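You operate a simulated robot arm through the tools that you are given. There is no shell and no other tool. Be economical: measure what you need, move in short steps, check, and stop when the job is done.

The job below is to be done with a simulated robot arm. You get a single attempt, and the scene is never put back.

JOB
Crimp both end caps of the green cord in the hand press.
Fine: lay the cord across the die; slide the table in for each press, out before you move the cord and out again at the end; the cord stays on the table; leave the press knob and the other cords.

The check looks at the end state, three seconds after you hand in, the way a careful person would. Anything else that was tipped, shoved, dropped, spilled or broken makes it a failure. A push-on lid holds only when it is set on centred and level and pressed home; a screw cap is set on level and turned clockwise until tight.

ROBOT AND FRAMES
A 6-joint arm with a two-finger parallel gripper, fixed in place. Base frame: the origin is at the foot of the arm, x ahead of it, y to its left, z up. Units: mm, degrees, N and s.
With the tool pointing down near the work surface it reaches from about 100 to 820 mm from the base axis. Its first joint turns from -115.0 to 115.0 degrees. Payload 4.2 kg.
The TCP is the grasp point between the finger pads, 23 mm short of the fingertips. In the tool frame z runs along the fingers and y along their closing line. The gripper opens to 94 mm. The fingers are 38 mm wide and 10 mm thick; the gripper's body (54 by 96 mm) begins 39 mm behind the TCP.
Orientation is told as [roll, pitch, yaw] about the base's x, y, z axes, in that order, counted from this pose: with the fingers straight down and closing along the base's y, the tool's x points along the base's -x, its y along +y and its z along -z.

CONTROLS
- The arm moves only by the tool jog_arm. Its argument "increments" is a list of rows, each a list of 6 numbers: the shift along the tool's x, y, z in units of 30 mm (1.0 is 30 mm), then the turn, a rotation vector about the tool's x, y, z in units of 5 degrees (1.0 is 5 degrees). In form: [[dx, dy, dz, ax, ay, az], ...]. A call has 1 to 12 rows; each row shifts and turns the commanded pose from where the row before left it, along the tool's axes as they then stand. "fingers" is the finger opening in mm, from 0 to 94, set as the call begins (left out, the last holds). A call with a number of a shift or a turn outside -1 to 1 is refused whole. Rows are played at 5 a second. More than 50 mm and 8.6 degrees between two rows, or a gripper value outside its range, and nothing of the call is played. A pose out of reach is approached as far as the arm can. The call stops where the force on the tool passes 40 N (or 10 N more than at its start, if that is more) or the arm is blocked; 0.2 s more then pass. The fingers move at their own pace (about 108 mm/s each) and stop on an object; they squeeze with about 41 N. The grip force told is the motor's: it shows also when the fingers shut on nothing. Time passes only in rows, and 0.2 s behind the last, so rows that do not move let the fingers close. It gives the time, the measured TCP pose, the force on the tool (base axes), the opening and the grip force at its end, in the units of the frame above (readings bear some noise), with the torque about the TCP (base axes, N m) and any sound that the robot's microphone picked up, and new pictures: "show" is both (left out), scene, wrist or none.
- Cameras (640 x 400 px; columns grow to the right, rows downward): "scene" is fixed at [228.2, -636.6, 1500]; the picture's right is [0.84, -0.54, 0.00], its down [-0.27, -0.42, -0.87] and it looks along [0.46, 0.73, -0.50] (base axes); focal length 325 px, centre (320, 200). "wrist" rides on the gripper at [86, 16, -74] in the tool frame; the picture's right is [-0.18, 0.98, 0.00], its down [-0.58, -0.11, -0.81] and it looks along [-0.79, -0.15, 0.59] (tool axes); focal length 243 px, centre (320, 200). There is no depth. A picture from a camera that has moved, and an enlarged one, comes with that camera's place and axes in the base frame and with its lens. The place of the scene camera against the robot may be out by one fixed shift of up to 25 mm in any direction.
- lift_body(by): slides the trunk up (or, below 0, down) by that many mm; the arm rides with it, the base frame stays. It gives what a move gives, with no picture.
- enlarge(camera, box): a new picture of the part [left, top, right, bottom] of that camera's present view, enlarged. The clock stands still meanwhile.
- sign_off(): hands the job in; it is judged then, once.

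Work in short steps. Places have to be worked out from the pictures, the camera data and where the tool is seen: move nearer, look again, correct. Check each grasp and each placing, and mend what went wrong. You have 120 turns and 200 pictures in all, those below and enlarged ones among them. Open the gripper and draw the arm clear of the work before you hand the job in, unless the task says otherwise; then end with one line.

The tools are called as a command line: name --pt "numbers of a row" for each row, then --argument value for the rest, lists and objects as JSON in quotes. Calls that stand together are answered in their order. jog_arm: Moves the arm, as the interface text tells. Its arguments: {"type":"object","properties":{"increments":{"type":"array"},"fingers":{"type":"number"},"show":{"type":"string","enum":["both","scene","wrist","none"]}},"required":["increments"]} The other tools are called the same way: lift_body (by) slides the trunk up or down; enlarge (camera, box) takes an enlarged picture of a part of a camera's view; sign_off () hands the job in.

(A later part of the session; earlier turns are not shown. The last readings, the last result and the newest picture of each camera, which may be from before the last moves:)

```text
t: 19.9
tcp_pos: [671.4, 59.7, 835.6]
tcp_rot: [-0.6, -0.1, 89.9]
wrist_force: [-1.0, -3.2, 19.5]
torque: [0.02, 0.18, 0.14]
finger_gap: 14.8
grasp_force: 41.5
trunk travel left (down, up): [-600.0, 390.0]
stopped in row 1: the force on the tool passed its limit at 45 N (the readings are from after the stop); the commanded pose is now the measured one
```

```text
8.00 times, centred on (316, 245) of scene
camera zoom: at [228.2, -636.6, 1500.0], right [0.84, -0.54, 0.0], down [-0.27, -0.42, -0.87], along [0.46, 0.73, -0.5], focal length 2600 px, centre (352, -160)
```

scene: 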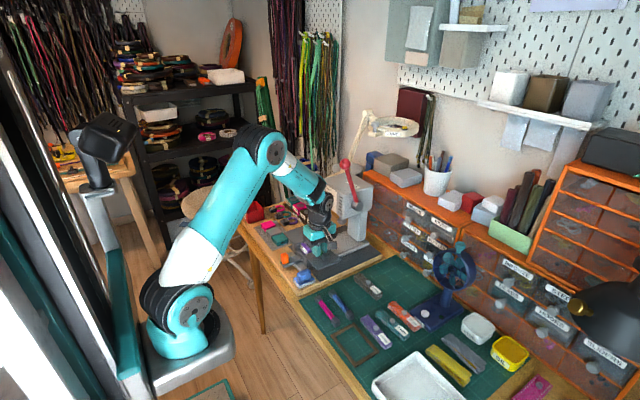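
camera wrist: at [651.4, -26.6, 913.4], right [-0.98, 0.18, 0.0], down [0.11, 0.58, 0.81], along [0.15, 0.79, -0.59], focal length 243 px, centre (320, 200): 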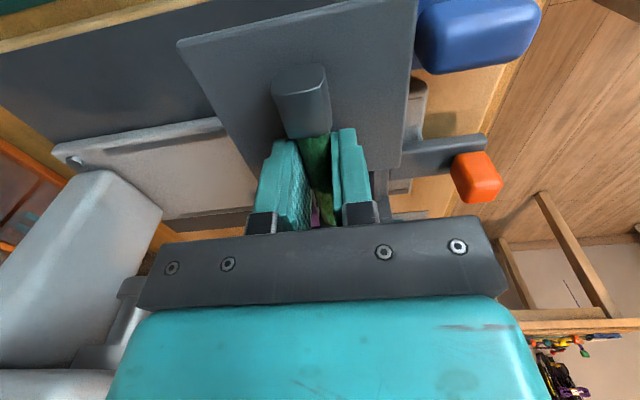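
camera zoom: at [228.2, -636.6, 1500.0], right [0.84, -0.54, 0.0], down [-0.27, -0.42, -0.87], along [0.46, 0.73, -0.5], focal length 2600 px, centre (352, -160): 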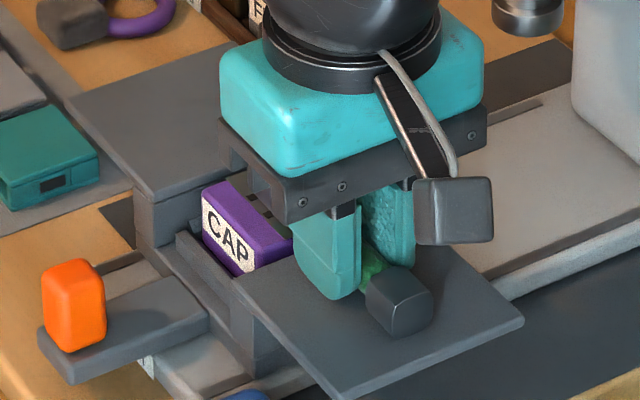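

The cord is now resting on die and wing (contact at z ≈ 836, surface ≈ 812). I ease up 0.6 mm and release by opening to 27 mm.

jog_arm --pt "0 0 -0.02 0 0 0" --pt "0 0 0 0 0 0" --fingers 28 --show "wrist"

jog_arm --pt "0 0 -0.5 0 0 0" --pt "0 0 -1 0 0 0" --pt "0.5 0.3 -1 0 0 0" --show "both"

enlarge --camera "scene" --box '[276, 220, 356, 270]'

enlarge --camera "wrist" --box '[200, 40, 424, 180]'

```text
t: 20.5
tcp_pos: [671.8, 60.3, 834.7]
tcp_rot: [-0.4, 0.0, 89.8]
wrist_force: [-1.2, -3.3, 20.2]
torque: [-0.33, 0.38, -0.09]
finger_gap: 28.2
grasp_force: 0.4
trunk travel left (down, up): [-600.0, 390.0]
camera wrist: at [652.5, -26.1, 909.7], right [-0.98, 0.19, -0.01], down [0.1, 0.58, 0.81], along [0.15, 0.79, -0.59], focal length 243 px, centre (320, 200)
```

wrist: 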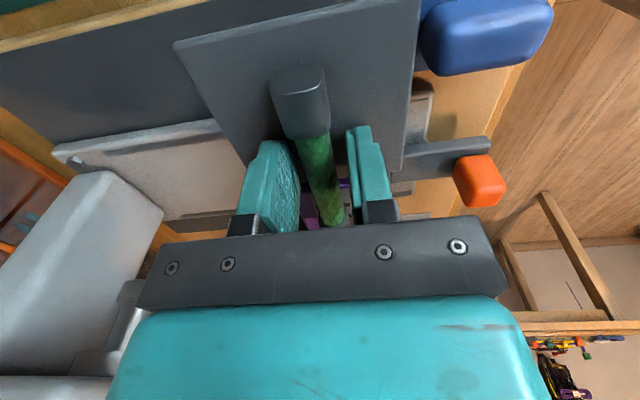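

```text
t: 21.3
tcp_pos: [662.4, 46.1, 908.8]
tcp_rot: [-0.3, -0.1, 90.0]
wrist_force: [0.1, -0.5, -0.1]
torque: [-0.02, 0.01, 0.02]
finger_gap: 27.9
grasp_force: 0.1
trunk travel left (down, up): [-600.0, 390.0]
camera wrist: at [643.7, -40.3, 984.4], right [-0.98, 0.18, 0.0], down [0.11, 0.58, 0.81], along [0.15, 0.79, -0.59], focal length 243 px, centre (320, 200)
```

scene: 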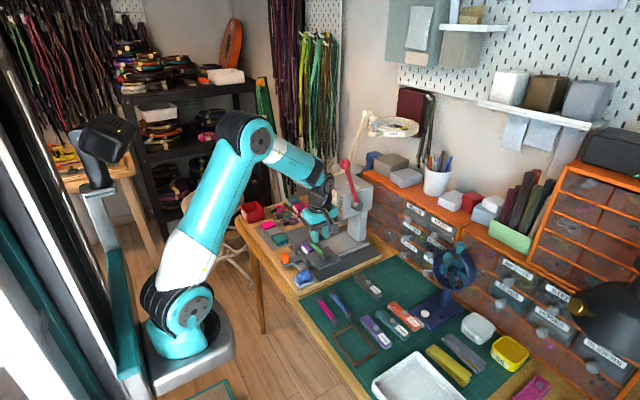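
wrist: 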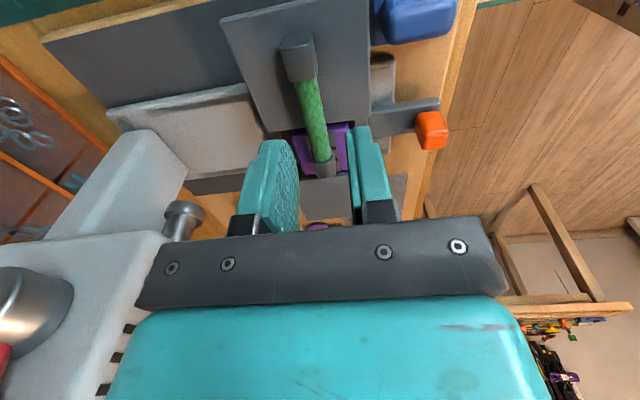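

```text
8.00 times, centred on (316, 245) of scene
camera zoom: at [228.2, -636.6, 1500.0], right [0.84, -0.54, 0.0], down [-0.27, -0.42, -0.87], along [0.46, 0.73, -0.5], focal length 2600 px, centre (352, -160)
```

zoom: 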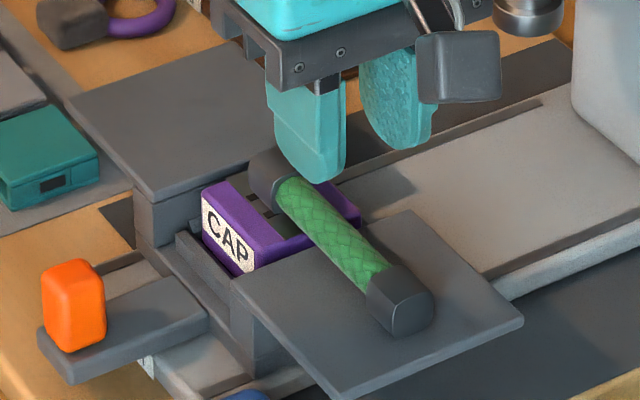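

```text
2.86 times, centred on (312, 110) of wrist
camera zoom: at [643.7, -40.3, 984.4], right [-0.98, 0.18, 0.0], down [0.11, 0.58, 0.81], along [0.15, 0.79, -0.59], focal length 693 px, centre (343, 457)
```

zoom: 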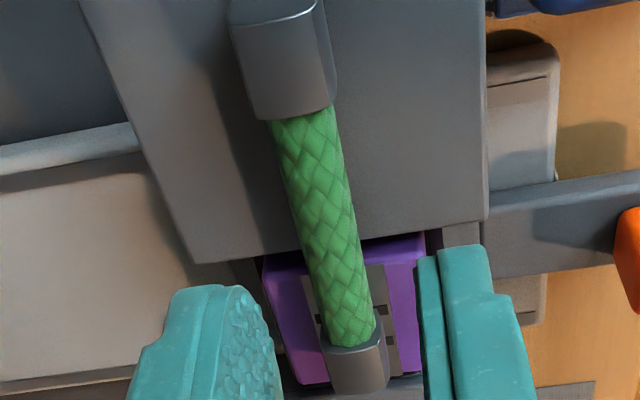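

The cord lies across die and wing, the far cap over the slots. I retreat to the front with the tool yawed back to 0, to check the cap's centring and see the handle.

jog_arm --pt "-0.49 1 -0.1 0 0 0" --pt "-0.49 1 -0.1 0 0 0" --pt "-0.49 1 -0.1 0 0 0" --pt "-0.49 1 -0.1 0 0 0" --pt "-0.49 1 -0.1 0 0 0" --pt "0 0 0 0 0 1" --pt "0 0 0 0 0 1" --pt "0 0 0 0 0 1" --pt "0 0 0 0 0 1" --pt "0 0 0 0 0 1" --pt "0 0 0 0 0 1" --pt "0 0 0 0 0 1" --show "none"

jog_arm --pt "0 0 0 0 0 1" --pt "0 0 0 0 0 1" --pt "0 0 0 0 0 1" --pt "0 0 0 0 0 1" --pt "0 0 0 0 0 1" --pt "0 0 0 0 0 1" --pt "0 0 0 0 0 1" --pt "0 0 0 0 0 1" --pt "0 0 0 0 0 1" --pt "0 0 0 0 0 1" --pt "0 0 0 0 0 1" --show "wrist" --fingers 70

enlarge --camera "wrist" --box '[220, 60, 380, 160]'

enlarge --camera "scene" --box '[276, 220, 356, 270]'

```text
t: 23.9
tcp_pos: [511.9, 120.5, 923.2]
tcp_rot: [-0.2, -0.3, 54.9]
wrist_force: [1.6, 0.2, 0.5]
torque: [0.01, 0.0, 0.04]
finger_gap: 27.9
grasp_force: 0.1
trunk travel left (down, up): [-600.0, 390.0]
```

```text
t: 26.3
tcp_pos: [511.4, 118.7, 922.0]
tcp_rot: [0.1, -0.2, -0.2]
wrist_force: [0.1, 0.7, 0.0]
torque: [0.03, 0.0, 0.01]
finger_gap: 69.9
grasp_force: 0.0
trunk travel left (down, up): [-600.0, 390.0]
camera wrist: at [422.9, 135.2, 997.8], right [0.19, 0.98, 0.0], down [0.58, -0.11, 0.81], along [0.8, -0.15, -0.59], focal length 243 px, centre (320, 200)
```

wrist: 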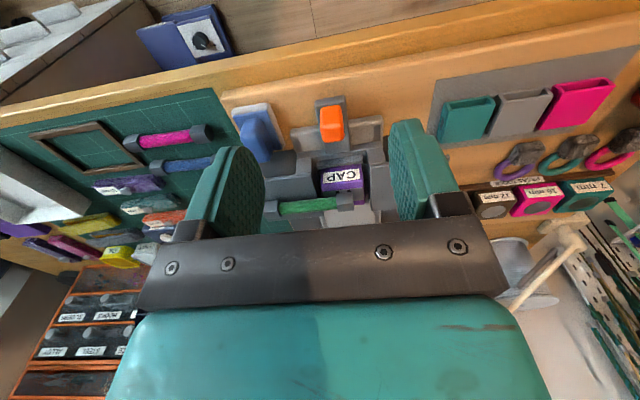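

```text
4.00 times, centred on (300, 110) of wrist
camera zoom: at [422.9, 135.2, 997.8], right [0.19, 0.98, 0.0], down [0.58, -0.11, 0.81], along [0.8, -0.15, -0.59], focal length 970 px, centre (400, 560)
```

zoom: 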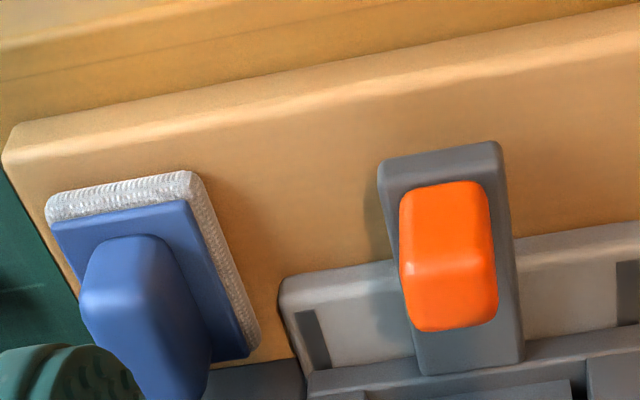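

```text
8.00 times, centred on (316, 245) of scene
camera zoom: at [228.2, -636.6, 1500.0], right [0.84, -0.54, 0.0], down [-0.27, -0.42, -0.87], along [0.46, 0.73, -0.5], focal length 2600 px, centre (352, -160)
```

zoom: 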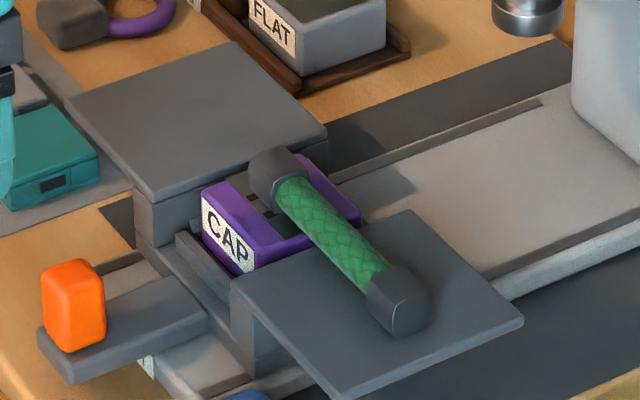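

In the scene view the cap sits centred on the die (y offset near zero). I confirm from the wrist camera, and look at the orange handle's size.

enlarge --camera "wrist" --box '[264, 140, 392, 220]'

```text
5.00 times, centred on (328, 180) of wrist
camera zoom: at [422.9, 135.2, 997.8], right [0.19, 0.98, 0.0], down [0.58, -0.11, 0.81], along [0.8, -0.15, -0.59], focal length 1213 px, centre (280, 300)
```

zoom: 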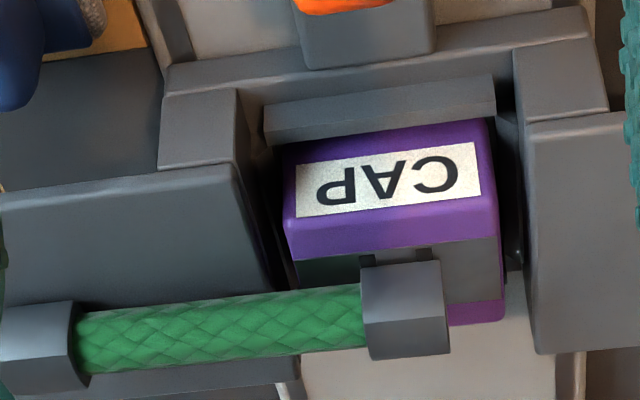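

Cap covers both slots and the cord lies well across the die. The handle is about (572,118), top z ≈ 803, 26 mm wide. To keep the wrist away from head and knob when sliding in, I lean the tool back 30° (fingers pointing forward-down) before grasping.

jog_arm --pt "-0.8 0 0.8 0 0 0" --pt "-0.8 0 0.8 0 0 0" --pt "0 0 0 0 -1 0" --pt "0 0 0 0 -1 0" --pt "0 0 0 0 -1 0" --pt "0 0 0 0 -1 0" --pt "0 0 0 0 -1 0" --pt "0 0 0 0 -1 0" --show "both" --fingers 60

enlarge --camera "scene" --box '[240, 200, 368, 280]'

```text
t: 28.1
tcp_pos: [559.4, 119.4, 875.8]
tcp_rot: [0.1, -30.4, -0.2]
wrist_force: [-0.4, 0.1, -0.7]
torque: [-0.03, 0.0, -0.02]
finger_gap: 60.0
grasp_force: 0.0
trunk travel left (down, up): [-600.0, 390.0]
camera wrist: at [445.9, 135.2, 897.0], right [0.16, 0.98, 0.1], down [0.09, -0.11, 0.99], along [0.98, -0.15, -0.11], focal length 243 px, centre (320, 200)
```

scene: 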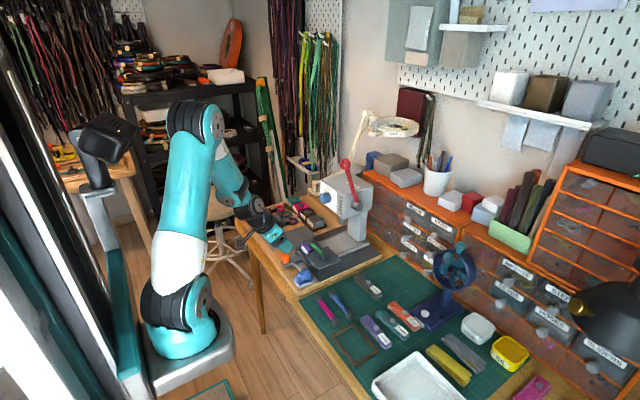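
wrist: 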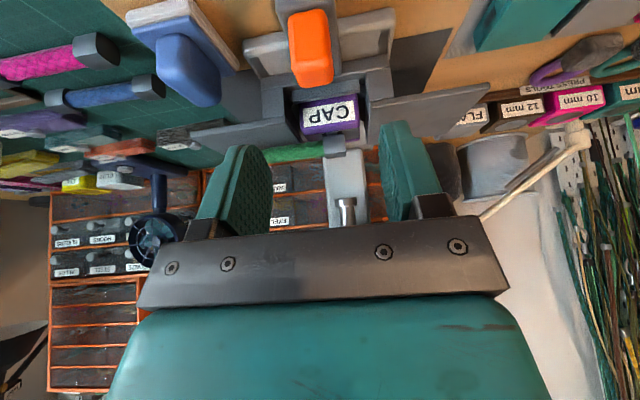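

```text
5.00 times, centred on (304, 240) of scene
camera zoom: at [228.2, -636.6, 1500.0], right [0.84, -0.54, 0.0], down [-0.27, -0.42, -0.87], along [0.46, 0.73, -0.5], focal length 1625 px, centre (400, 0)
```

zoom: 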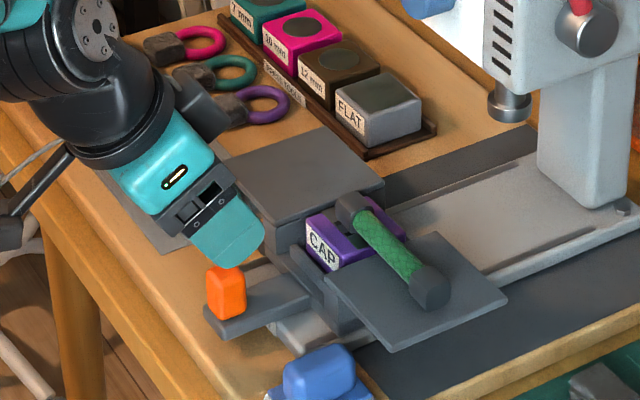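

The handle spans about z 780–812. I lower onto it with TCP at about (567,118,814), fingers straddling it in y.

jog_arm --pt "0.27 -0.02 0.64 0 0 0" --pt "0.27 -0.02 0.64 0 0 0" --pt "0.26 0 0.62 0 0 0" --show "both"

enlarge --camera "scene" --box '[240, 210, 368, 290]'

```text
t: 28.9
tcp_pos: [567.2, 117.2, 814.2]
tcp_rot: [0.1, -30.3, -0.1]
wrist_force: [0.6, 0.0, -0.4]
torque: [0.02, -0.02, 0.0]
finger_gap: 60.0
grasp_force: 0.1
trunk travel left (down, up): [-600.0, 390.0]
camera wrist: at [454.0, 133.9, 835.9], right [0.16, 0.98, 0.09], down [0.09, -0.11, 0.99], along [0.98, -0.15, -0.11], focal length 243 px, centre (320, 200)
```

scene: 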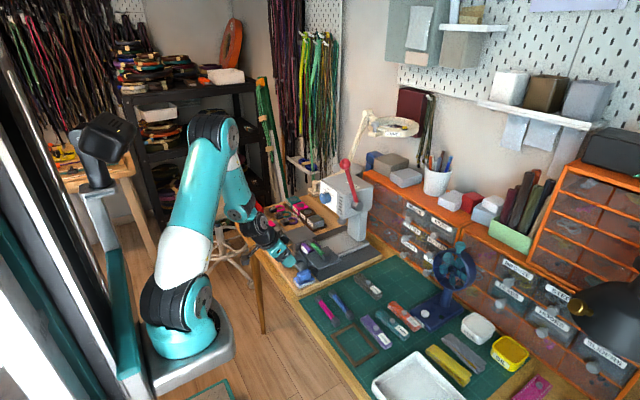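
wrist: 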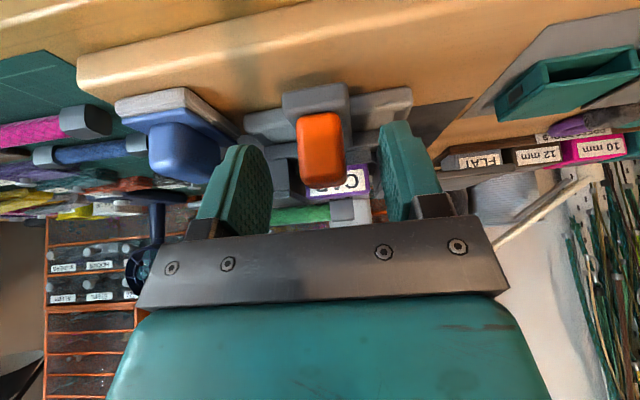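

```text
5.00 times, centred on (304, 250) of scene
camera zoom: at [228.2, -636.6, 1500.0], right [0.84, -0.54, 0.0], down [-0.27, -0.42, -0.87], along [0.46, 0.73, -0.5], focal length 1625 px, centre (400, -50)
```

zoom: 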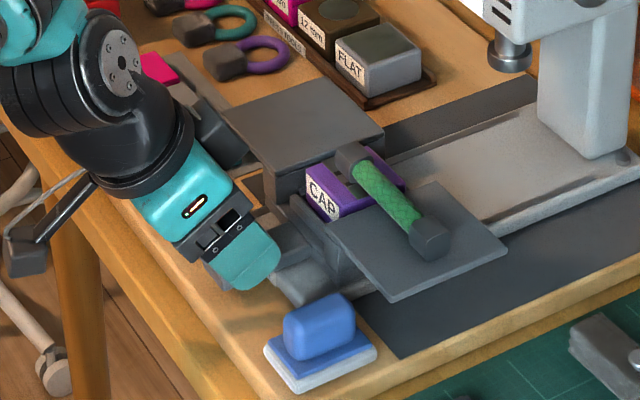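

Handle is centred between the fingers with its top at about TCP level. I close on it.

jog_arm --pt "0 0 0 0 0 0" --pt "0 0 0 0 0 0" --fingers 0 --show "wrist"

```text
t: 29.5
tcp_pos: [567.3, 119.9, 816.1]
tcp_rot: [0.2, -30.3, 0.0]
wrist_force: [0.4, 11.6, -4.7]
torque: [-0.2, -0.26, 0.06]
finger_gap: 21.9
grasp_force: 45.1
trunk travel left (down, up): [-600.0, 390.0]
camera wrist: at [454.0, 135.5, 835.9], right [0.16, 0.98, 0.1], down [0.09, -0.11, 0.99], along [0.98, -0.15, -0.11], focal length 243 px, centre (320, 200)
```

wrist: 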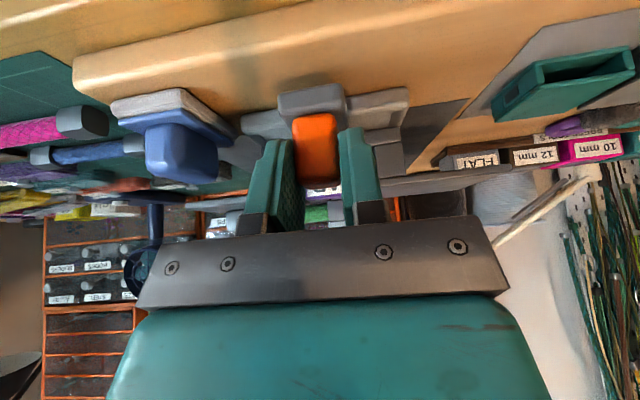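

Gripped (22 mm). A side force of 11 N shows I'm about 2.5 mm off in y, so I trim, then slide in slowly by 32 mm as a trial.

jog_arm --pt "0 0.08 0 0 0 0" --pt "-0.115 0 0.067 0 0 0" --pt "-0.23 0 0.1345 0 0 0" --pt "-0.23 0 0.1345 0 0 0" --pt "-0.23 0 0.1345 0 0 0" --pt "-0.115 0 0.067 0 0 0" --show "scene"

enlarge --camera "scene" --box '[260, 190, 388, 270]'

```text
t: 30.9
tcp_pos: [600.4, 120.8, 815.4]
tcp_rot: [0.1, -30.3, -0.1]
wrist_force: [-1.7, -3.2, 2.4]
torque: [-0.64, 0.21, 0.28]
finger_gap: 22.0
grasp_force: 45.0
trunk travel left (down, up): [-600.0, 390.0]
```

scene: 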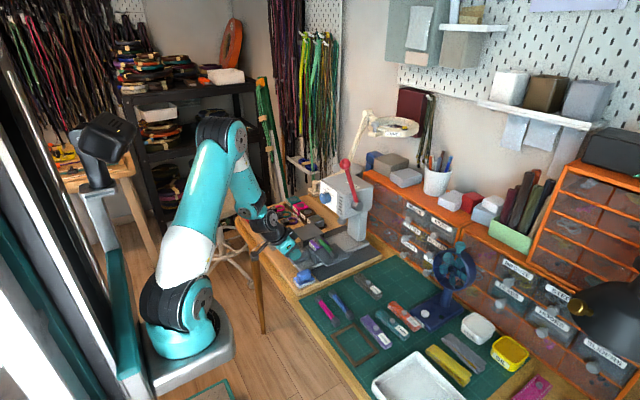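

```text
5.00 times, centred on (324, 230) of scene
camera zoom: at [228.2, -636.6, 1500.0], right [0.84, -0.54, 0.0], down [-0.27, -0.42, -0.87], along [0.46, 0.73, -0.5], focal length 1625 px, centre (300, 50)
```

zoom: 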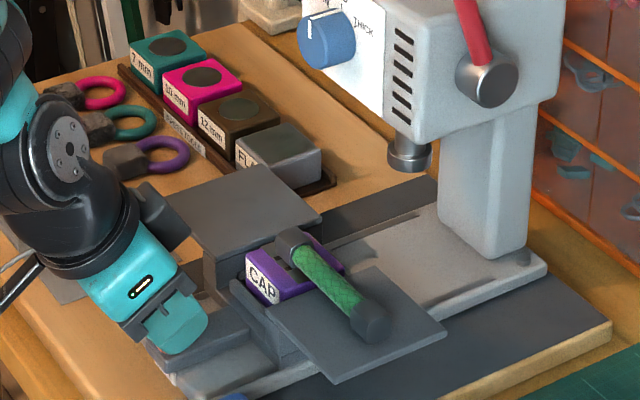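

The table slides freely carrying the cord. I continue inwards 56 mm and check.

jog_arm --pt "-0.115 0 0.067 0 0 0" --pt "-0.23 0 0.1345 0 0 0" --pt "-0.23 0 0.1345 0 0 0" --pt "-0.23 0 0.1345 0 0 0" --pt "-0.23 0 0.1345 0 0 0" --pt "-0.23 0 0.1345 0 0 0" --pt "-0.23 0 0.1345 0 0 0" --pt "-0.115 0 0.067 0 0 0" --show "scene"

enlarge --camera "scene" --box '[260, 190, 388, 270]'

```text
t: 32.7
tcp_pos: [655.5, 119.9, 813.5]
tcp_rot: [0.2, -30.4, -0.1]
wrist_force: [-1.6, -4.9, -0.2]
torque: [-0.51, -0.02, 0.15]
finger_gap: 22.1
grasp_force: 45.1
trunk travel left (down, up): [-600.0, 390.0]
```

scene: 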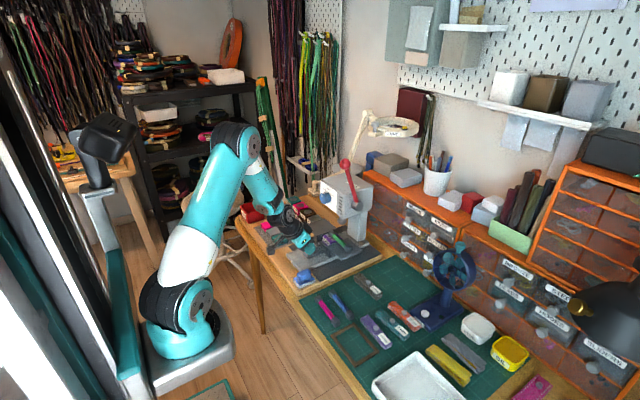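

```text
5.00 times, centred on (324, 230) of scene
camera zoom: at [228.2, -636.6, 1500.0], right [0.84, -0.54, 0.0], down [-0.27, -0.42, -0.87], along [0.46, 0.73, -0.5], focal length 1625 px, centre (300, 50)
```

zoom: 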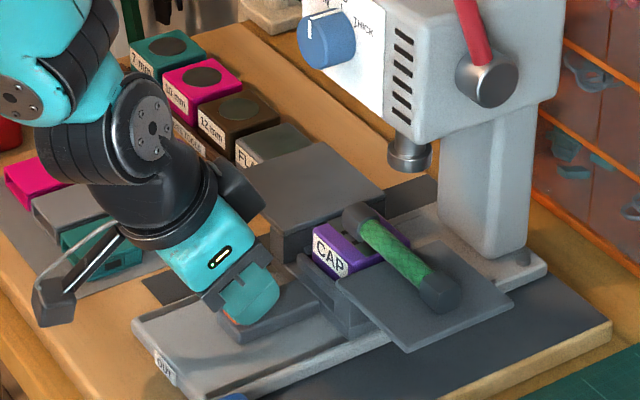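

The cap needs about 36 mm more to be under the ram. I keep sliding until it stops.

jog_arm --pt "-0.115 0 0.067 0 0 0" --pt "-0.23 0 0.1345 0 0 0" --pt "-0.23 0 0.1345 0 0 0" --pt "-0.17 0 0.1 0 0 0" --pt "-0.115 0 0.067 0 0 0" --pt "-0.115 0 0.067 0 0 0" --pt "-0.115 0 0.067 0 0 0" --pt "-0.115 0 0.067 0 0 0" --pt "-0.115 0 0.067 0 0 0" --show "scene"

enlarge --camera "scene" --box '[260, 190, 388, 270]'

```text
t: 34.7
tcp_pos: [698.3, 120.5, 814.1]
tcp_rot: [0.0, -29.9, 0.0]
wrist_force: [-35.1, -12.7, 7.5]
torque: [-0.04, 0.64, 0.0]
finger_gap: 21.9
grasp_force: 45.0
trunk travel left (down, up): [-600.0, 390.0]
```

scene: 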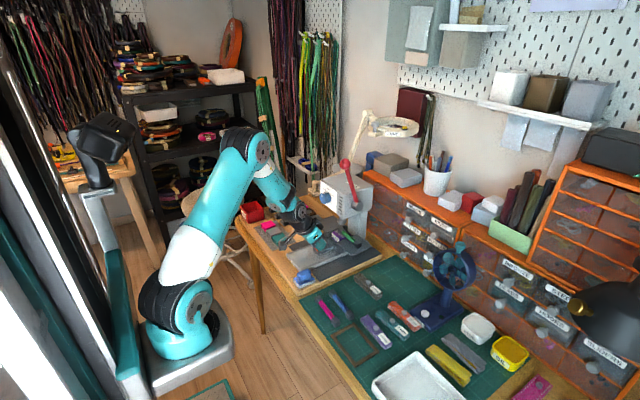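

```text
5.00 times, centred on (324, 230) of scene
camera zoom: at [228.2, -636.6, 1500.0], right [0.84, -0.54, 0.0], down [-0.27, -0.42, -0.87], along [0.46, 0.73, -0.5], focal length 1625 px, centre (300, 50)
```

zoom: 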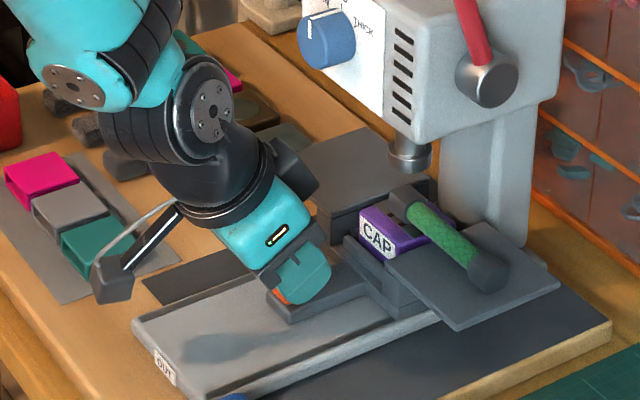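

The table has hit its inner stop (35 N) and the cap is under the ram. I relax, open, and retract along the tool axis.

jog_arm --pt "0.05 0 -0.03 0 0 0" --pt "0 0 0 0 0 0" --fingers 60 --show "none"

jog_arm --pt "0 0 -0.5 0 0 0" --pt "0 0 -1 0 0 0" --pt "0 0 -1 0 0 0" --pt "0 0 -1 0 0 0" --show "both"

enlarge --camera "scene" --box '[292, 140, 388, 270]'

enlarge --camera "wrist" --box '[220, 60, 412, 220]'

```text
t: 35.3
tcp_pos: [700.4, 121.1, 815.7]
tcp_rot: [0.2, -30.4, -0.1]
wrist_force: [0.5, 0.2, 0.5]
torque: [-0.02, 0.01, -0.01]
finger_gap: 60.2
grasp_force: 0.1
trunk travel left (down, up): [-600.0, 390.0]
```

```text
t: 36.3
tcp_pos: [646.6, 118.3, 906.5]
tcp_rot: [0.2, -30.4, -0.1]
wrist_force: [0.8, -0.1, -0.3]
torque: [0.04, 0.0, -0.02]
finger_gap: 60.1
grasp_force: 0.2
trunk travel left (down, up): [-600.0, 390.0]
camera wrist: at [532.4, 136.2, 928.0], right [0.16, 0.98, 0.09], down [0.1, -0.11, 0.99], along [0.98, -0.15, -0.11], focal length 243 px, centre (320, 200)
```

scene: 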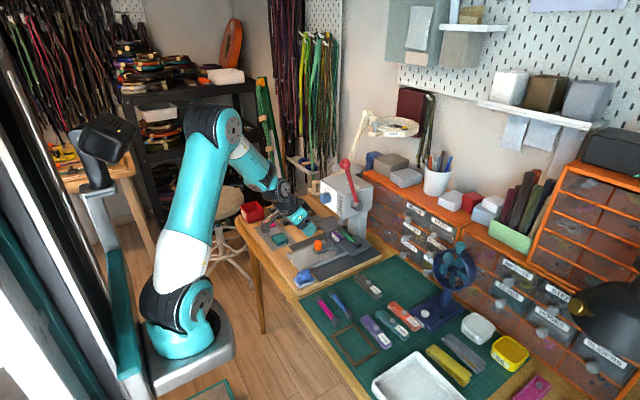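
wrist: 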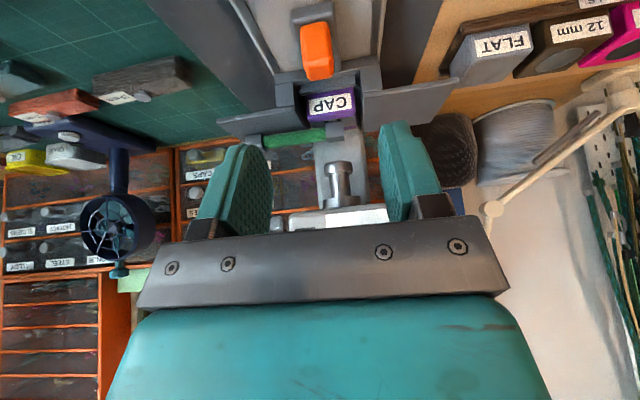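

```text
3.08 times, centred on (340, 205) of scene
camera zoom: at [228.2, -636.6, 1500.0], right [0.84, -0.54, 0.0], down [-0.27, -0.42, -0.87], along [0.46, 0.73, -0.5], focal length 1000 px, centre (258, 185)
```

zoom: 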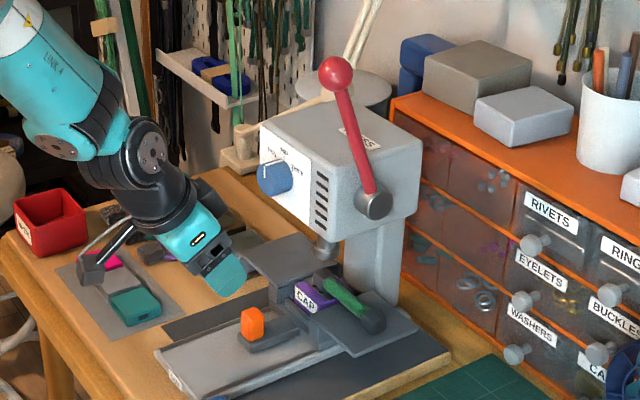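

```text
2.50 times, centred on (316, 140) of wrist
camera zoom: at [532.4, 136.2, 928.0], right [0.16, 0.98, 0.09], down [0.1, -0.11, 0.99], along [0.98, -0.15, -0.11], focal length 606 px, centre (330, 350)
```

zoom: 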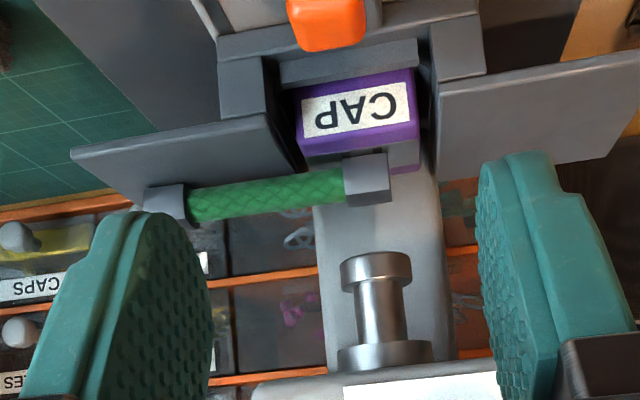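

The table is fully in with the cord across the die, cap under the ram. Next is the lever: I straighten the tool and raise the trunk, to look at the ball from above.

jog_arm --pt "0 0 -1 0 0 0" --pt "0 0 0 0 1 0" --pt "0 0 0 0 1 0" --pt "0 0 0 0 1 0" --pt "0 0 0 0 1 0" --pt "0 0 0 0 1 0" --pt "0 0 0 0 1 0" --show "none" --fingers 80

lift_body --by 160

jog_arm --pt "0 -0.5 -0.9 0 0 0" --pt "0 -0.5 -0.9 0 0 0" --pt "-0.4 -0.6 -0.9 0 0 0" --pt "-0.6 -0.6 -0.9 0 0 0" --pt "-0.8 0 0 0 0 0" --show "both"

```text
t: 37.9
tcp_pos: [632.8, 120.8, 932.2]
tcp_rot: [0.1, -0.2, -0.1]
wrist_force: [-0.1, -0.8, -0.4]
torque: [0.03, 0.01, 0.01]
finger_gap: 80.0
grasp_force: 0.1
trunk travel left (down, up): [-600.0, 390.0]
```

```text
t: 39.8
tcp_pos: [631.5, 121.3, 1092.2]
tcp_rot: [0.1, -0.2, -0.1]
wrist_force: [-0.9, -0.5, -0.4]
torque: [-0.01, 0.01, -0.02]
finger_gap: 80.1
grasp_force: 0.1
trunk travel left (down, up): [-760.0, 230.0]
```

```text
t: 41.0
tcp_pos: [683.5, 52.8, 1201.2]
tcp_rot: [0.2, -0.5, 0.1]
wrist_force: [0.7, -0.7, -0.5]
torque: [-0.02, -0.04, 0.03]
finger_gap: 79.8
grasp_force: 0.1
trunk travel left (down, up): [-760.0, 230.0]
camera wrist: at [595.5, 69.1, 1275.9], right [0.18, 0.98, 0.0], down [0.58, -0.11, 0.81], along [0.8, -0.15, -0.59], focal length 243 px, centre (320, 200)
```

scene: 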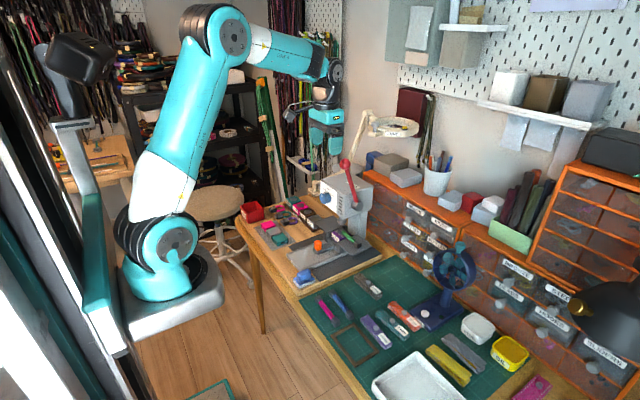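
wrist: 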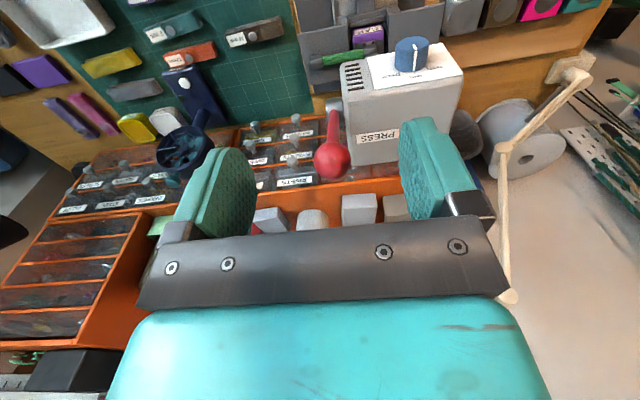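

The ball is at about (750,50,1120), diameter ≈ 33 mm, matching the earlier estimate. I move above it and lower the open fingers around it.

jog_arm --pt "-0.73 -0.08 0 0 0 0" --pt "-0.73 0 0 0 0 0" --pt "-0.73 0 0 0 0 0" --pt "0 0 0.8 0 0 0" --fingers 64 --show "both"

enlarge --camera "scene" --box '[290, 100, 418, 180]'

```text
t: 42.0
tcp_pos: [750.4, 51.6, 1177.2]
tcp_rot: [0.1, -0.3, -0.1]
wrist_force: [0.2, 0.8, 0.1]
torque: [-0.01, -0.03, 0.0]
finger_gap: 64.1
grasp_force: 0.1
trunk travel left (down, up): [-760.0, 230.0]
camera wrist: at [661.3, 66.8, 1251.4], right [0.19, 0.98, 0.0], down [0.58, -0.11, 0.81], along [0.8, -0.15, -0.59], focal length 243 px, centre (320, 200)
```

scene: 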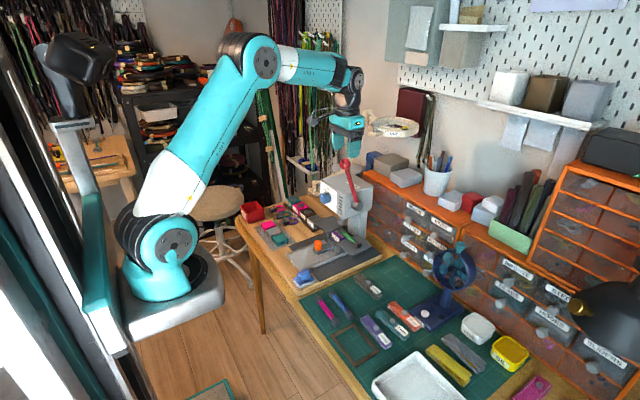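
wrist: 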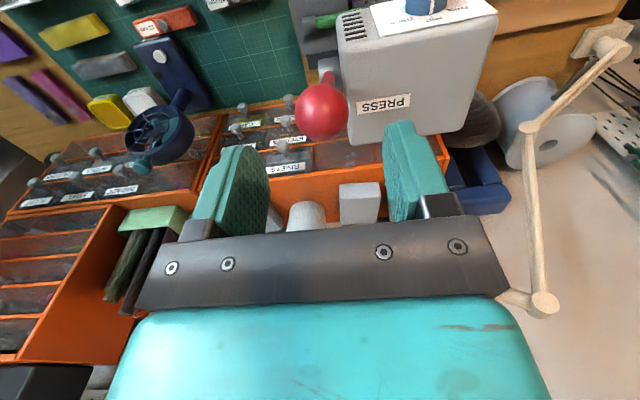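

```text
5.00 times, centred on (354, 140) of scene
camera zoom: at [228.2, -636.6, 1500.0], right [0.84, -0.54, 0.0], down [-0.27, -0.42, -0.87], along [0.46, 0.73, -0.5], focal length 1625 px, centre (150, 500)
```

zoom: 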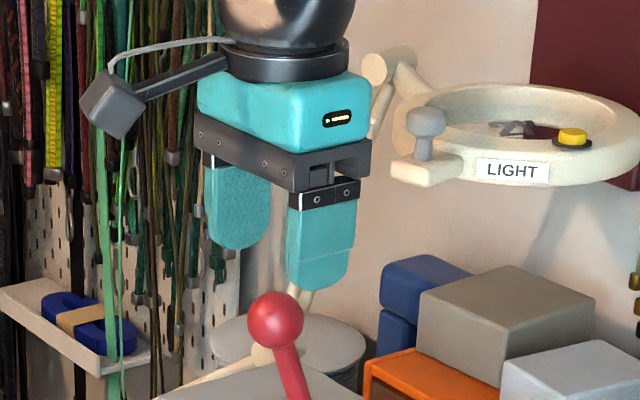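

Ball confirmed at (749,51,1119), directly below. I lower 59 mm and close on it.

jog_arm --pt "0 0 0.66 0 0 0" --pt "0 0 0.66 0 0 0" --pt "0 0 0.64 0 0 0" --show "none"

jog_arm --pt "0 0 0 0 0 0" --pt "0 0 0 0 0 0" --fingers 0 --show "both"

enlarge --camera "scene" --box '[290, 120, 418, 200]'

```text
t: 42.8
tcp_pos: [750.7, 50.7, 1117.5]
tcp_rot: [0.1, -0.3, -0.1]
wrist_force: [0.1, 0.1, -0.5]
torque: [0.0, -0.03, -0.01]
finger_gap: 64.0
grasp_force: 0.0
trunk travel left (down, up): [-760.0, 230.0]
```

```text
t: 43.4
tcp_pos: [750.2, 52.4, 1116.4]
tcp_rot: [0.1, -0.3, -0.1]
wrist_force: [-1.2, 0.0, -2.0]
torque: [0.07, -0.23, 0.01]
finger_gap: 33.0
grasp_force: 44.5
trunk travel left (down, up): [-760.0, 230.0]
camera wrist: at [662.5, 67.7, 1191.6], right [0.19, 0.98, 0.0], down [0.58, -0.11, 0.81], along [0.8, -0.15, -0.59], focal length 243 px, centre (320, 200)
```

scene: 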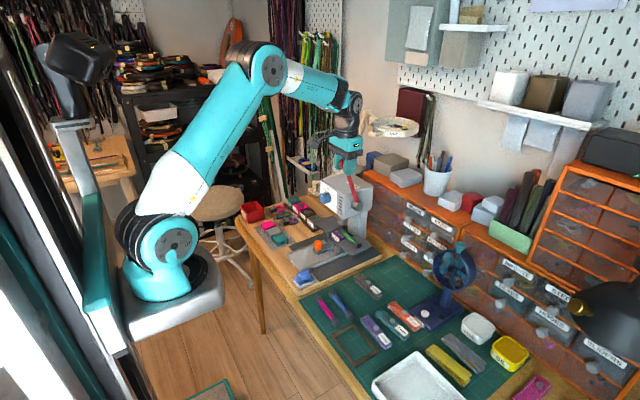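
wrist: 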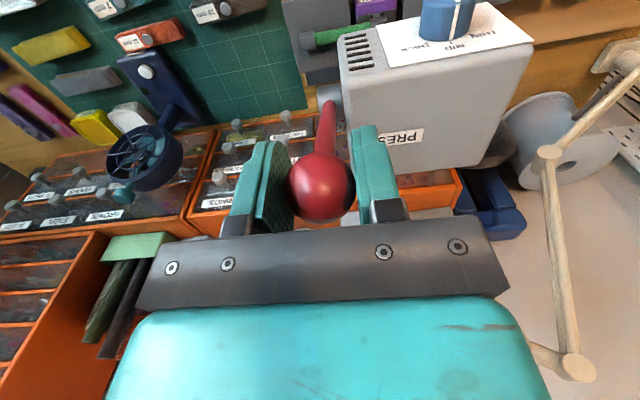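

```text
5.00 times, centred on (354, 160) of scene
camera zoom: at [228.2, -636.6, 1500.0], right [0.84, -0.54, 0.0], down [-0.27, -0.42, -0.87], along [0.46, 0.73, -0.5], focal length 1625 px, centre (150, 400)
```

zoom: 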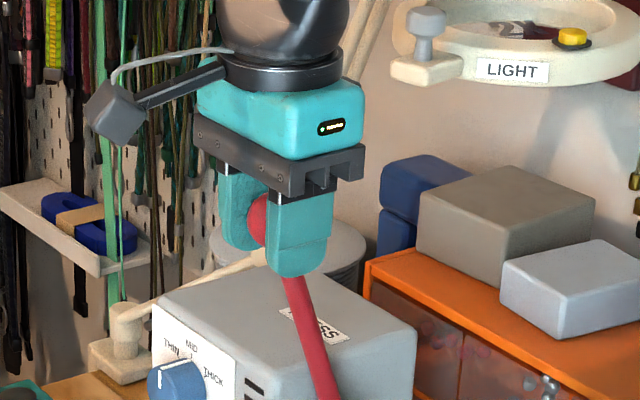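

The ball is gripped (33 mm). Pivot estimate (804,50,961), radius ≈ 166, now at 19° from vertical. I pull toward me along the arc to 34° and check the forces.

jog_arm --pt "0.273 0 0.103 0 0 0" --pt "0.267 0 0.117 0 0 0" --pt "0.257 0 0.127 0 0 0" --pt "0.253 0 0.143 0 0 0" --pt "0.243 0 0.157 0 0 0" --show "scene"

enlarge --camera "scene" --box '[270, 130, 398, 260]'

```text
t: 44.6
tcp_pos: [712.1, 51.5, 1098.0]
tcp_rot: [0.1, -0.3, 0.0]
wrist_force: [7.3, 2.6, 8.1]
torque: [0.02, -1.27, -0.01]
finger_gap: 33.3
grasp_force: 45.2
trunk travel left (down, up): [-760.0, 230.0]
```

scene: 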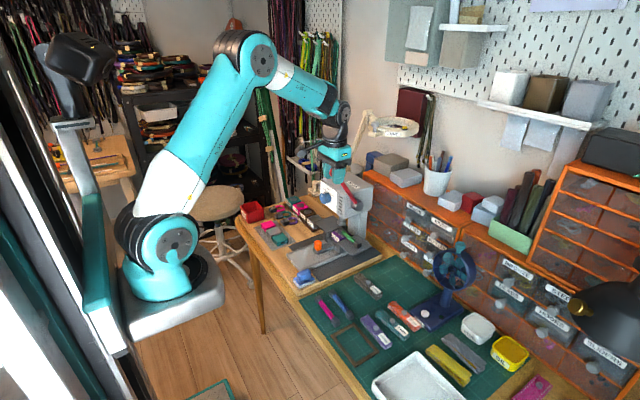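

```text
3.08 times, centred on (334, 195) of scene
camera zoom: at [228.2, -636.6, 1500.0], right [0.84, -0.54, 0.0], down [-0.27, -0.42, -0.87], along [0.46, 0.73, -0.5], focal length 1000 px, centre (277, 215)
```

zoom: 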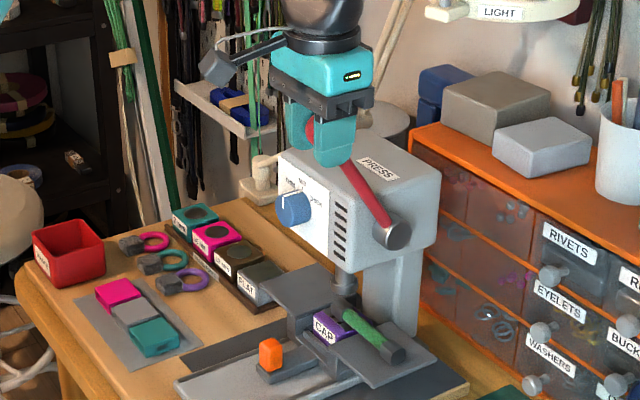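

The lever follows smoothly and forces are small. I continue the arc to 52°.

jog_arm --pt "0.237 0 0.167 0 0 0" --pt "0.227 0 0.18 0 0 0" --pt "0.217 0 0.193 0 0 0" --pt "0.207 0 0.203 0 0 0" --pt "0.197 0 0.213 0 0 0" --pt "0.183 0 0.223 0 0 0" --show "scene"

enlarge --camera "scene" --box '[270, 130, 398, 260]'

```text
t: 46.0
tcp_pos: [674.6, 52.1, 1062.4]
tcp_rot: [0.0, -0.4, 0.1]
wrist_force: [4.7, -0.5, 10.9]
torque: [-0.02, -1.27, 0.05]
finger_gap: 33.4
grasp_force: 44.9
trunk travel left (down, up): [-760.0, 230.0]
```

scene: 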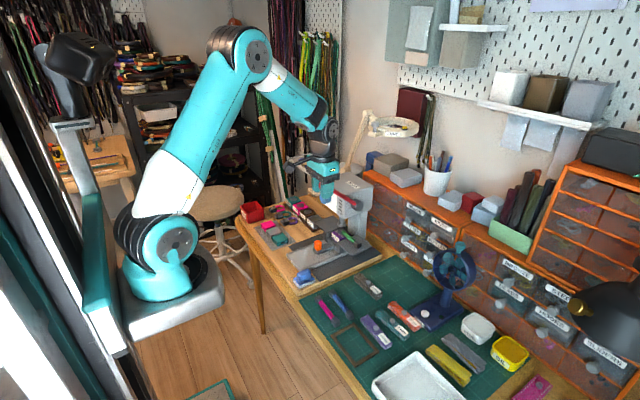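

```text
3.08 times, centred on (334, 195) of scene
camera zoom: at [228.2, -636.6, 1500.0], right [0.84, -0.54, 0.0], down [-0.27, -0.42, -0.87], along [0.46, 0.73, -0.5], focal length 1000 px, centre (277, 215)
```

zoom: 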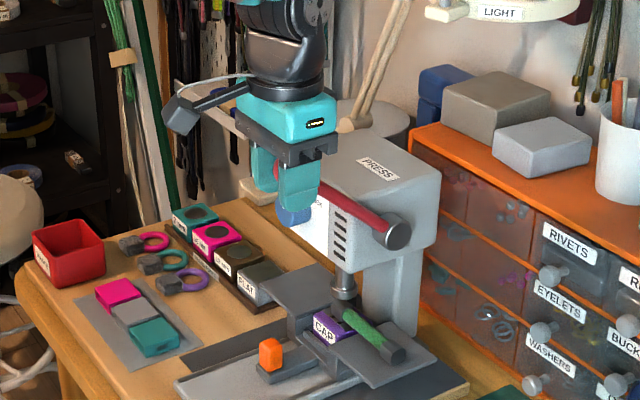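

Ram is descending toward the cap. I go on toward 70°, force stop guarding.

jog_arm --pt "0.173 0 0.233 0 0 0" --pt "0.16 0 0.24 0 0 0" --pt "0.147 0 0.25 0 0 0" --pt "0.133 0 0.257 0 0 0" --pt "0.12 0 0.263 0 0 0" --pt "0.107 0 0.27 0 0 0" --show "scene"

enlarge --camera "scene" --box '[270, 130, 398, 260]'

```text
t: 47.4
tcp_pos: [650.6, 50.9, 1016.5]
tcp_rot: [0.0, -0.4, -0.1]
wrist_force: [-3.4, -2.7, 14.1]
torque: [-0.06, -1.12, -0.04]
finger_gap: 33.5
grasp_force: 45.2
trunk travel left (down, up): [-760.0, 230.0]
```

scene: 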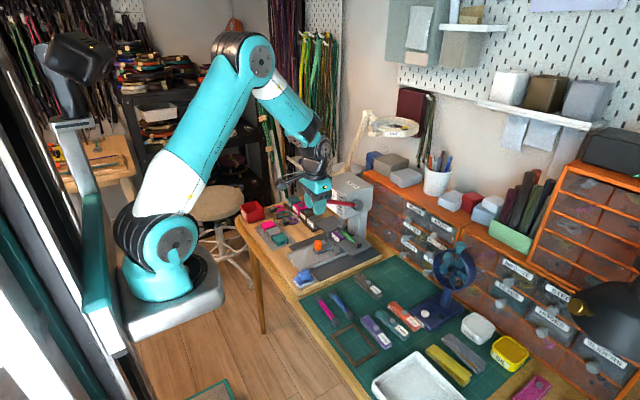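

```text
3.08 times, centred on (334, 195) of scene
camera zoom: at [228.2, -636.6, 1500.0], right [0.84, -0.54, 0.0], down [-0.27, -0.42, -0.87], along [0.46, 0.73, -0.5], focal length 1000 px, centre (277, 215)
```

zoom: 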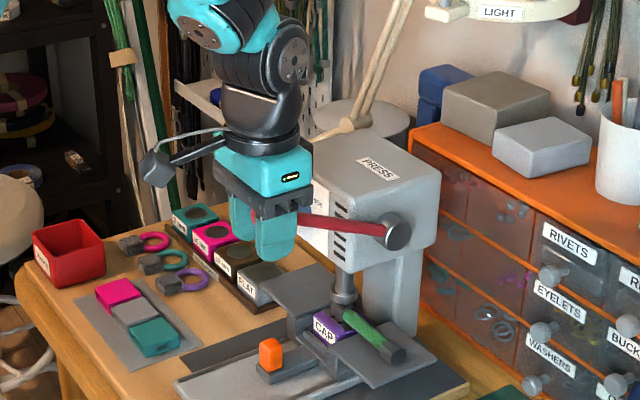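

Continuing the arc toward horizontal, watching for the pressing resistance.

jog_arm --pt "0.09 0 0.277 0 0 0" --pt "0.08 0 0.277 0 0 0" --pt "0.063 0 0.283 0 0 0" --pt "0.047 0 0.287 0 0 0" --show "scene"

enlarge --camera "scene" --box '[270, 130, 398, 260]'

```text
t: 48.4
tcp_pos: [640.0, 52.7, 983.6]
tcp_rot: [0.1, -0.3, -0.1]
wrist_force: [-6.6, -2.0, 14.5]
torque: [0.02, -1.08, -0.02]
finger_gap: 33.4
grasp_force: 44.9
trunk travel left (down, up): [-760.0, 230.0]
```

scene: 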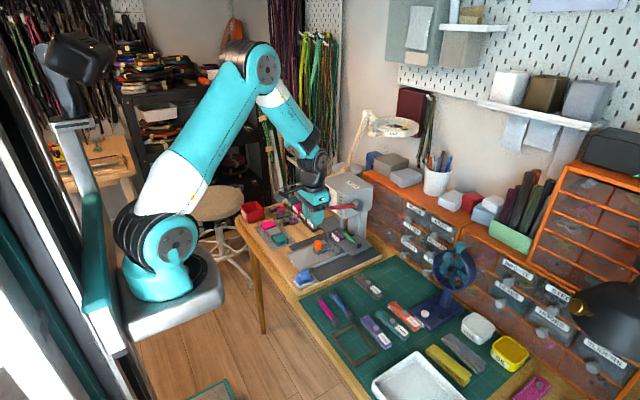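

```text
3.08 times, centred on (334, 195) of scene
camera zoom: at [228.2, -636.6, 1500.0], right [0.84, -0.54, 0.0], down [-0.27, -0.42, -0.87], along [0.46, 0.73, -0.5], focal length 1000 px, centre (277, 215)
```

zoom: 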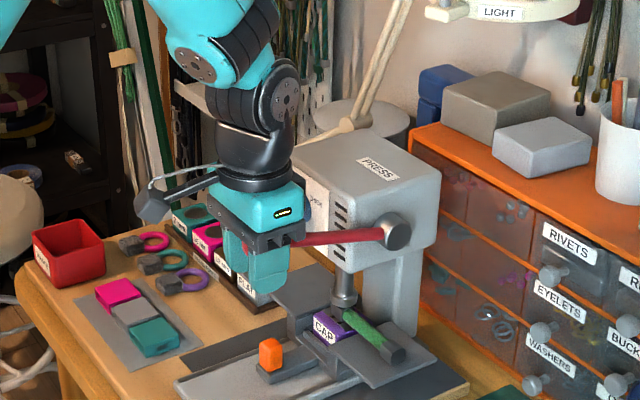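

No clear resistance yet (14 N, spring-like). I go further with the force guard.

jog_arm --pt "0.033 0 0.287 0 0 0" --pt "0.017 0 0.29 0 0 0" --pt "0 0 0.29 0 0 0" --show "none"

jog_arm --pt "-0.013 0 0.287 0 0 0" --pt "-0.027 0 0.287 0 0 0" --pt "-0.04 0 0.287 0 0 0" --show "scene"

enlarge --camera "scene" --box '[270, 130, 398, 260]'

```text
t: 49.2
tcp_pos: [639.4, 52.6, 957.2]
tcp_rot: [0.1, -0.3, 0.0]
wrist_force: [-10.4, -0.7, 13.1]
torque: [-0.05, -1.0, -0.04]
finger_gap: 33.2
grasp_force: 44.6
trunk travel left (down, up): [-760.0, 230.0]
```

```text
t: 49.6
tcp_pos: [639.2, 51.5, 951.8]
tcp_rot: [0.1, -0.2, 0.0]
wrist_force: [-13.2, -3.2, 20.8]
torque: [0.0, -0.4, -0.01]
finger_gap: 33.1
grasp_force: 45.0
trunk travel left (down, up): [-760.0, 230.0]
stopped in row 2: the force on the tool passed its limit at 45 N (the readings are from after the stop); the commanded pose is now the measured one
```

scene: 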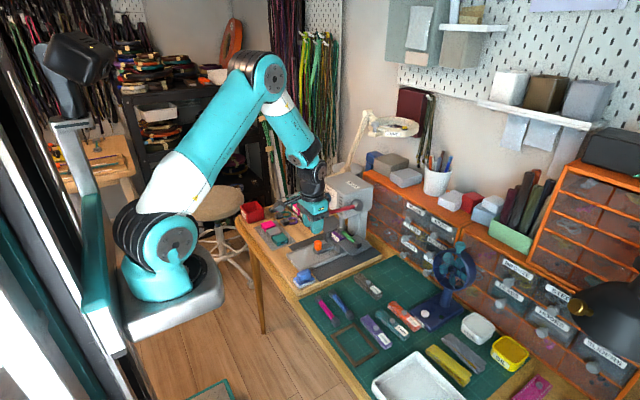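

```text
3.08 times, centred on (334, 195) of scene
camera zoom: at [228.2, -636.6, 1500.0], right [0.84, -0.54, 0.0], down [-0.27, -0.42, -0.87], along [0.46, 0.73, -0.5], focal length 1000 px, centre (277, 215)
```

zoom: 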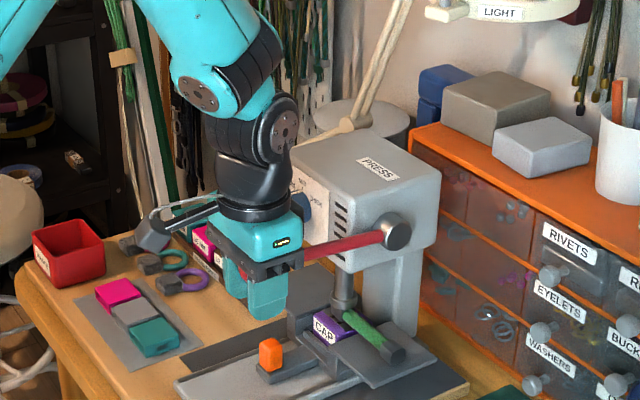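

Stopped at 45 N near 93° — either the end stop or the crimp resistance. I press again to see whether it yields further.

jog_arm --pt "0 0 0.1 0 0 0" --pt "0 0 0.1 0 0 0" --pt "0 0 0.1 0 0 0" --pt "0 0 0.1 0 0 0" --show "none"

enlarge --camera "scene" --box '[300, 180, 396, 260]'

```text
t: 50.0
tcp_pos: [638.3, 52.3, 951.6]
tcp_rot: [0.2, -0.3, 0.1]
wrist_force: [-14.4, -6.2, 24.1]
torque: [0.1, -0.4, -0.02]
finger_gap: 33.2
grasp_force: 45.4
trunk travel left (down, up): [-760.0, 230.0]
stopped in row 1: the force on the tool passed its limit at 45 N (the readings are from after the stop); the commanded pose is now the measured one
```

```text
5.00 times, centred on (348, 220) of scene
camera zoom: at [228.2, -636.6, 1500.0], right [0.84, -0.54, 0.0], down [-0.27, -0.42, -0.87], along [0.46, 0.73, -0.5], focal length 1625 px, centre (180, 100)
```

zoom: 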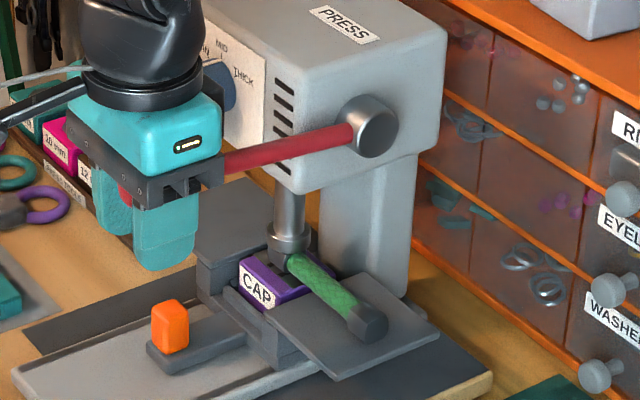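

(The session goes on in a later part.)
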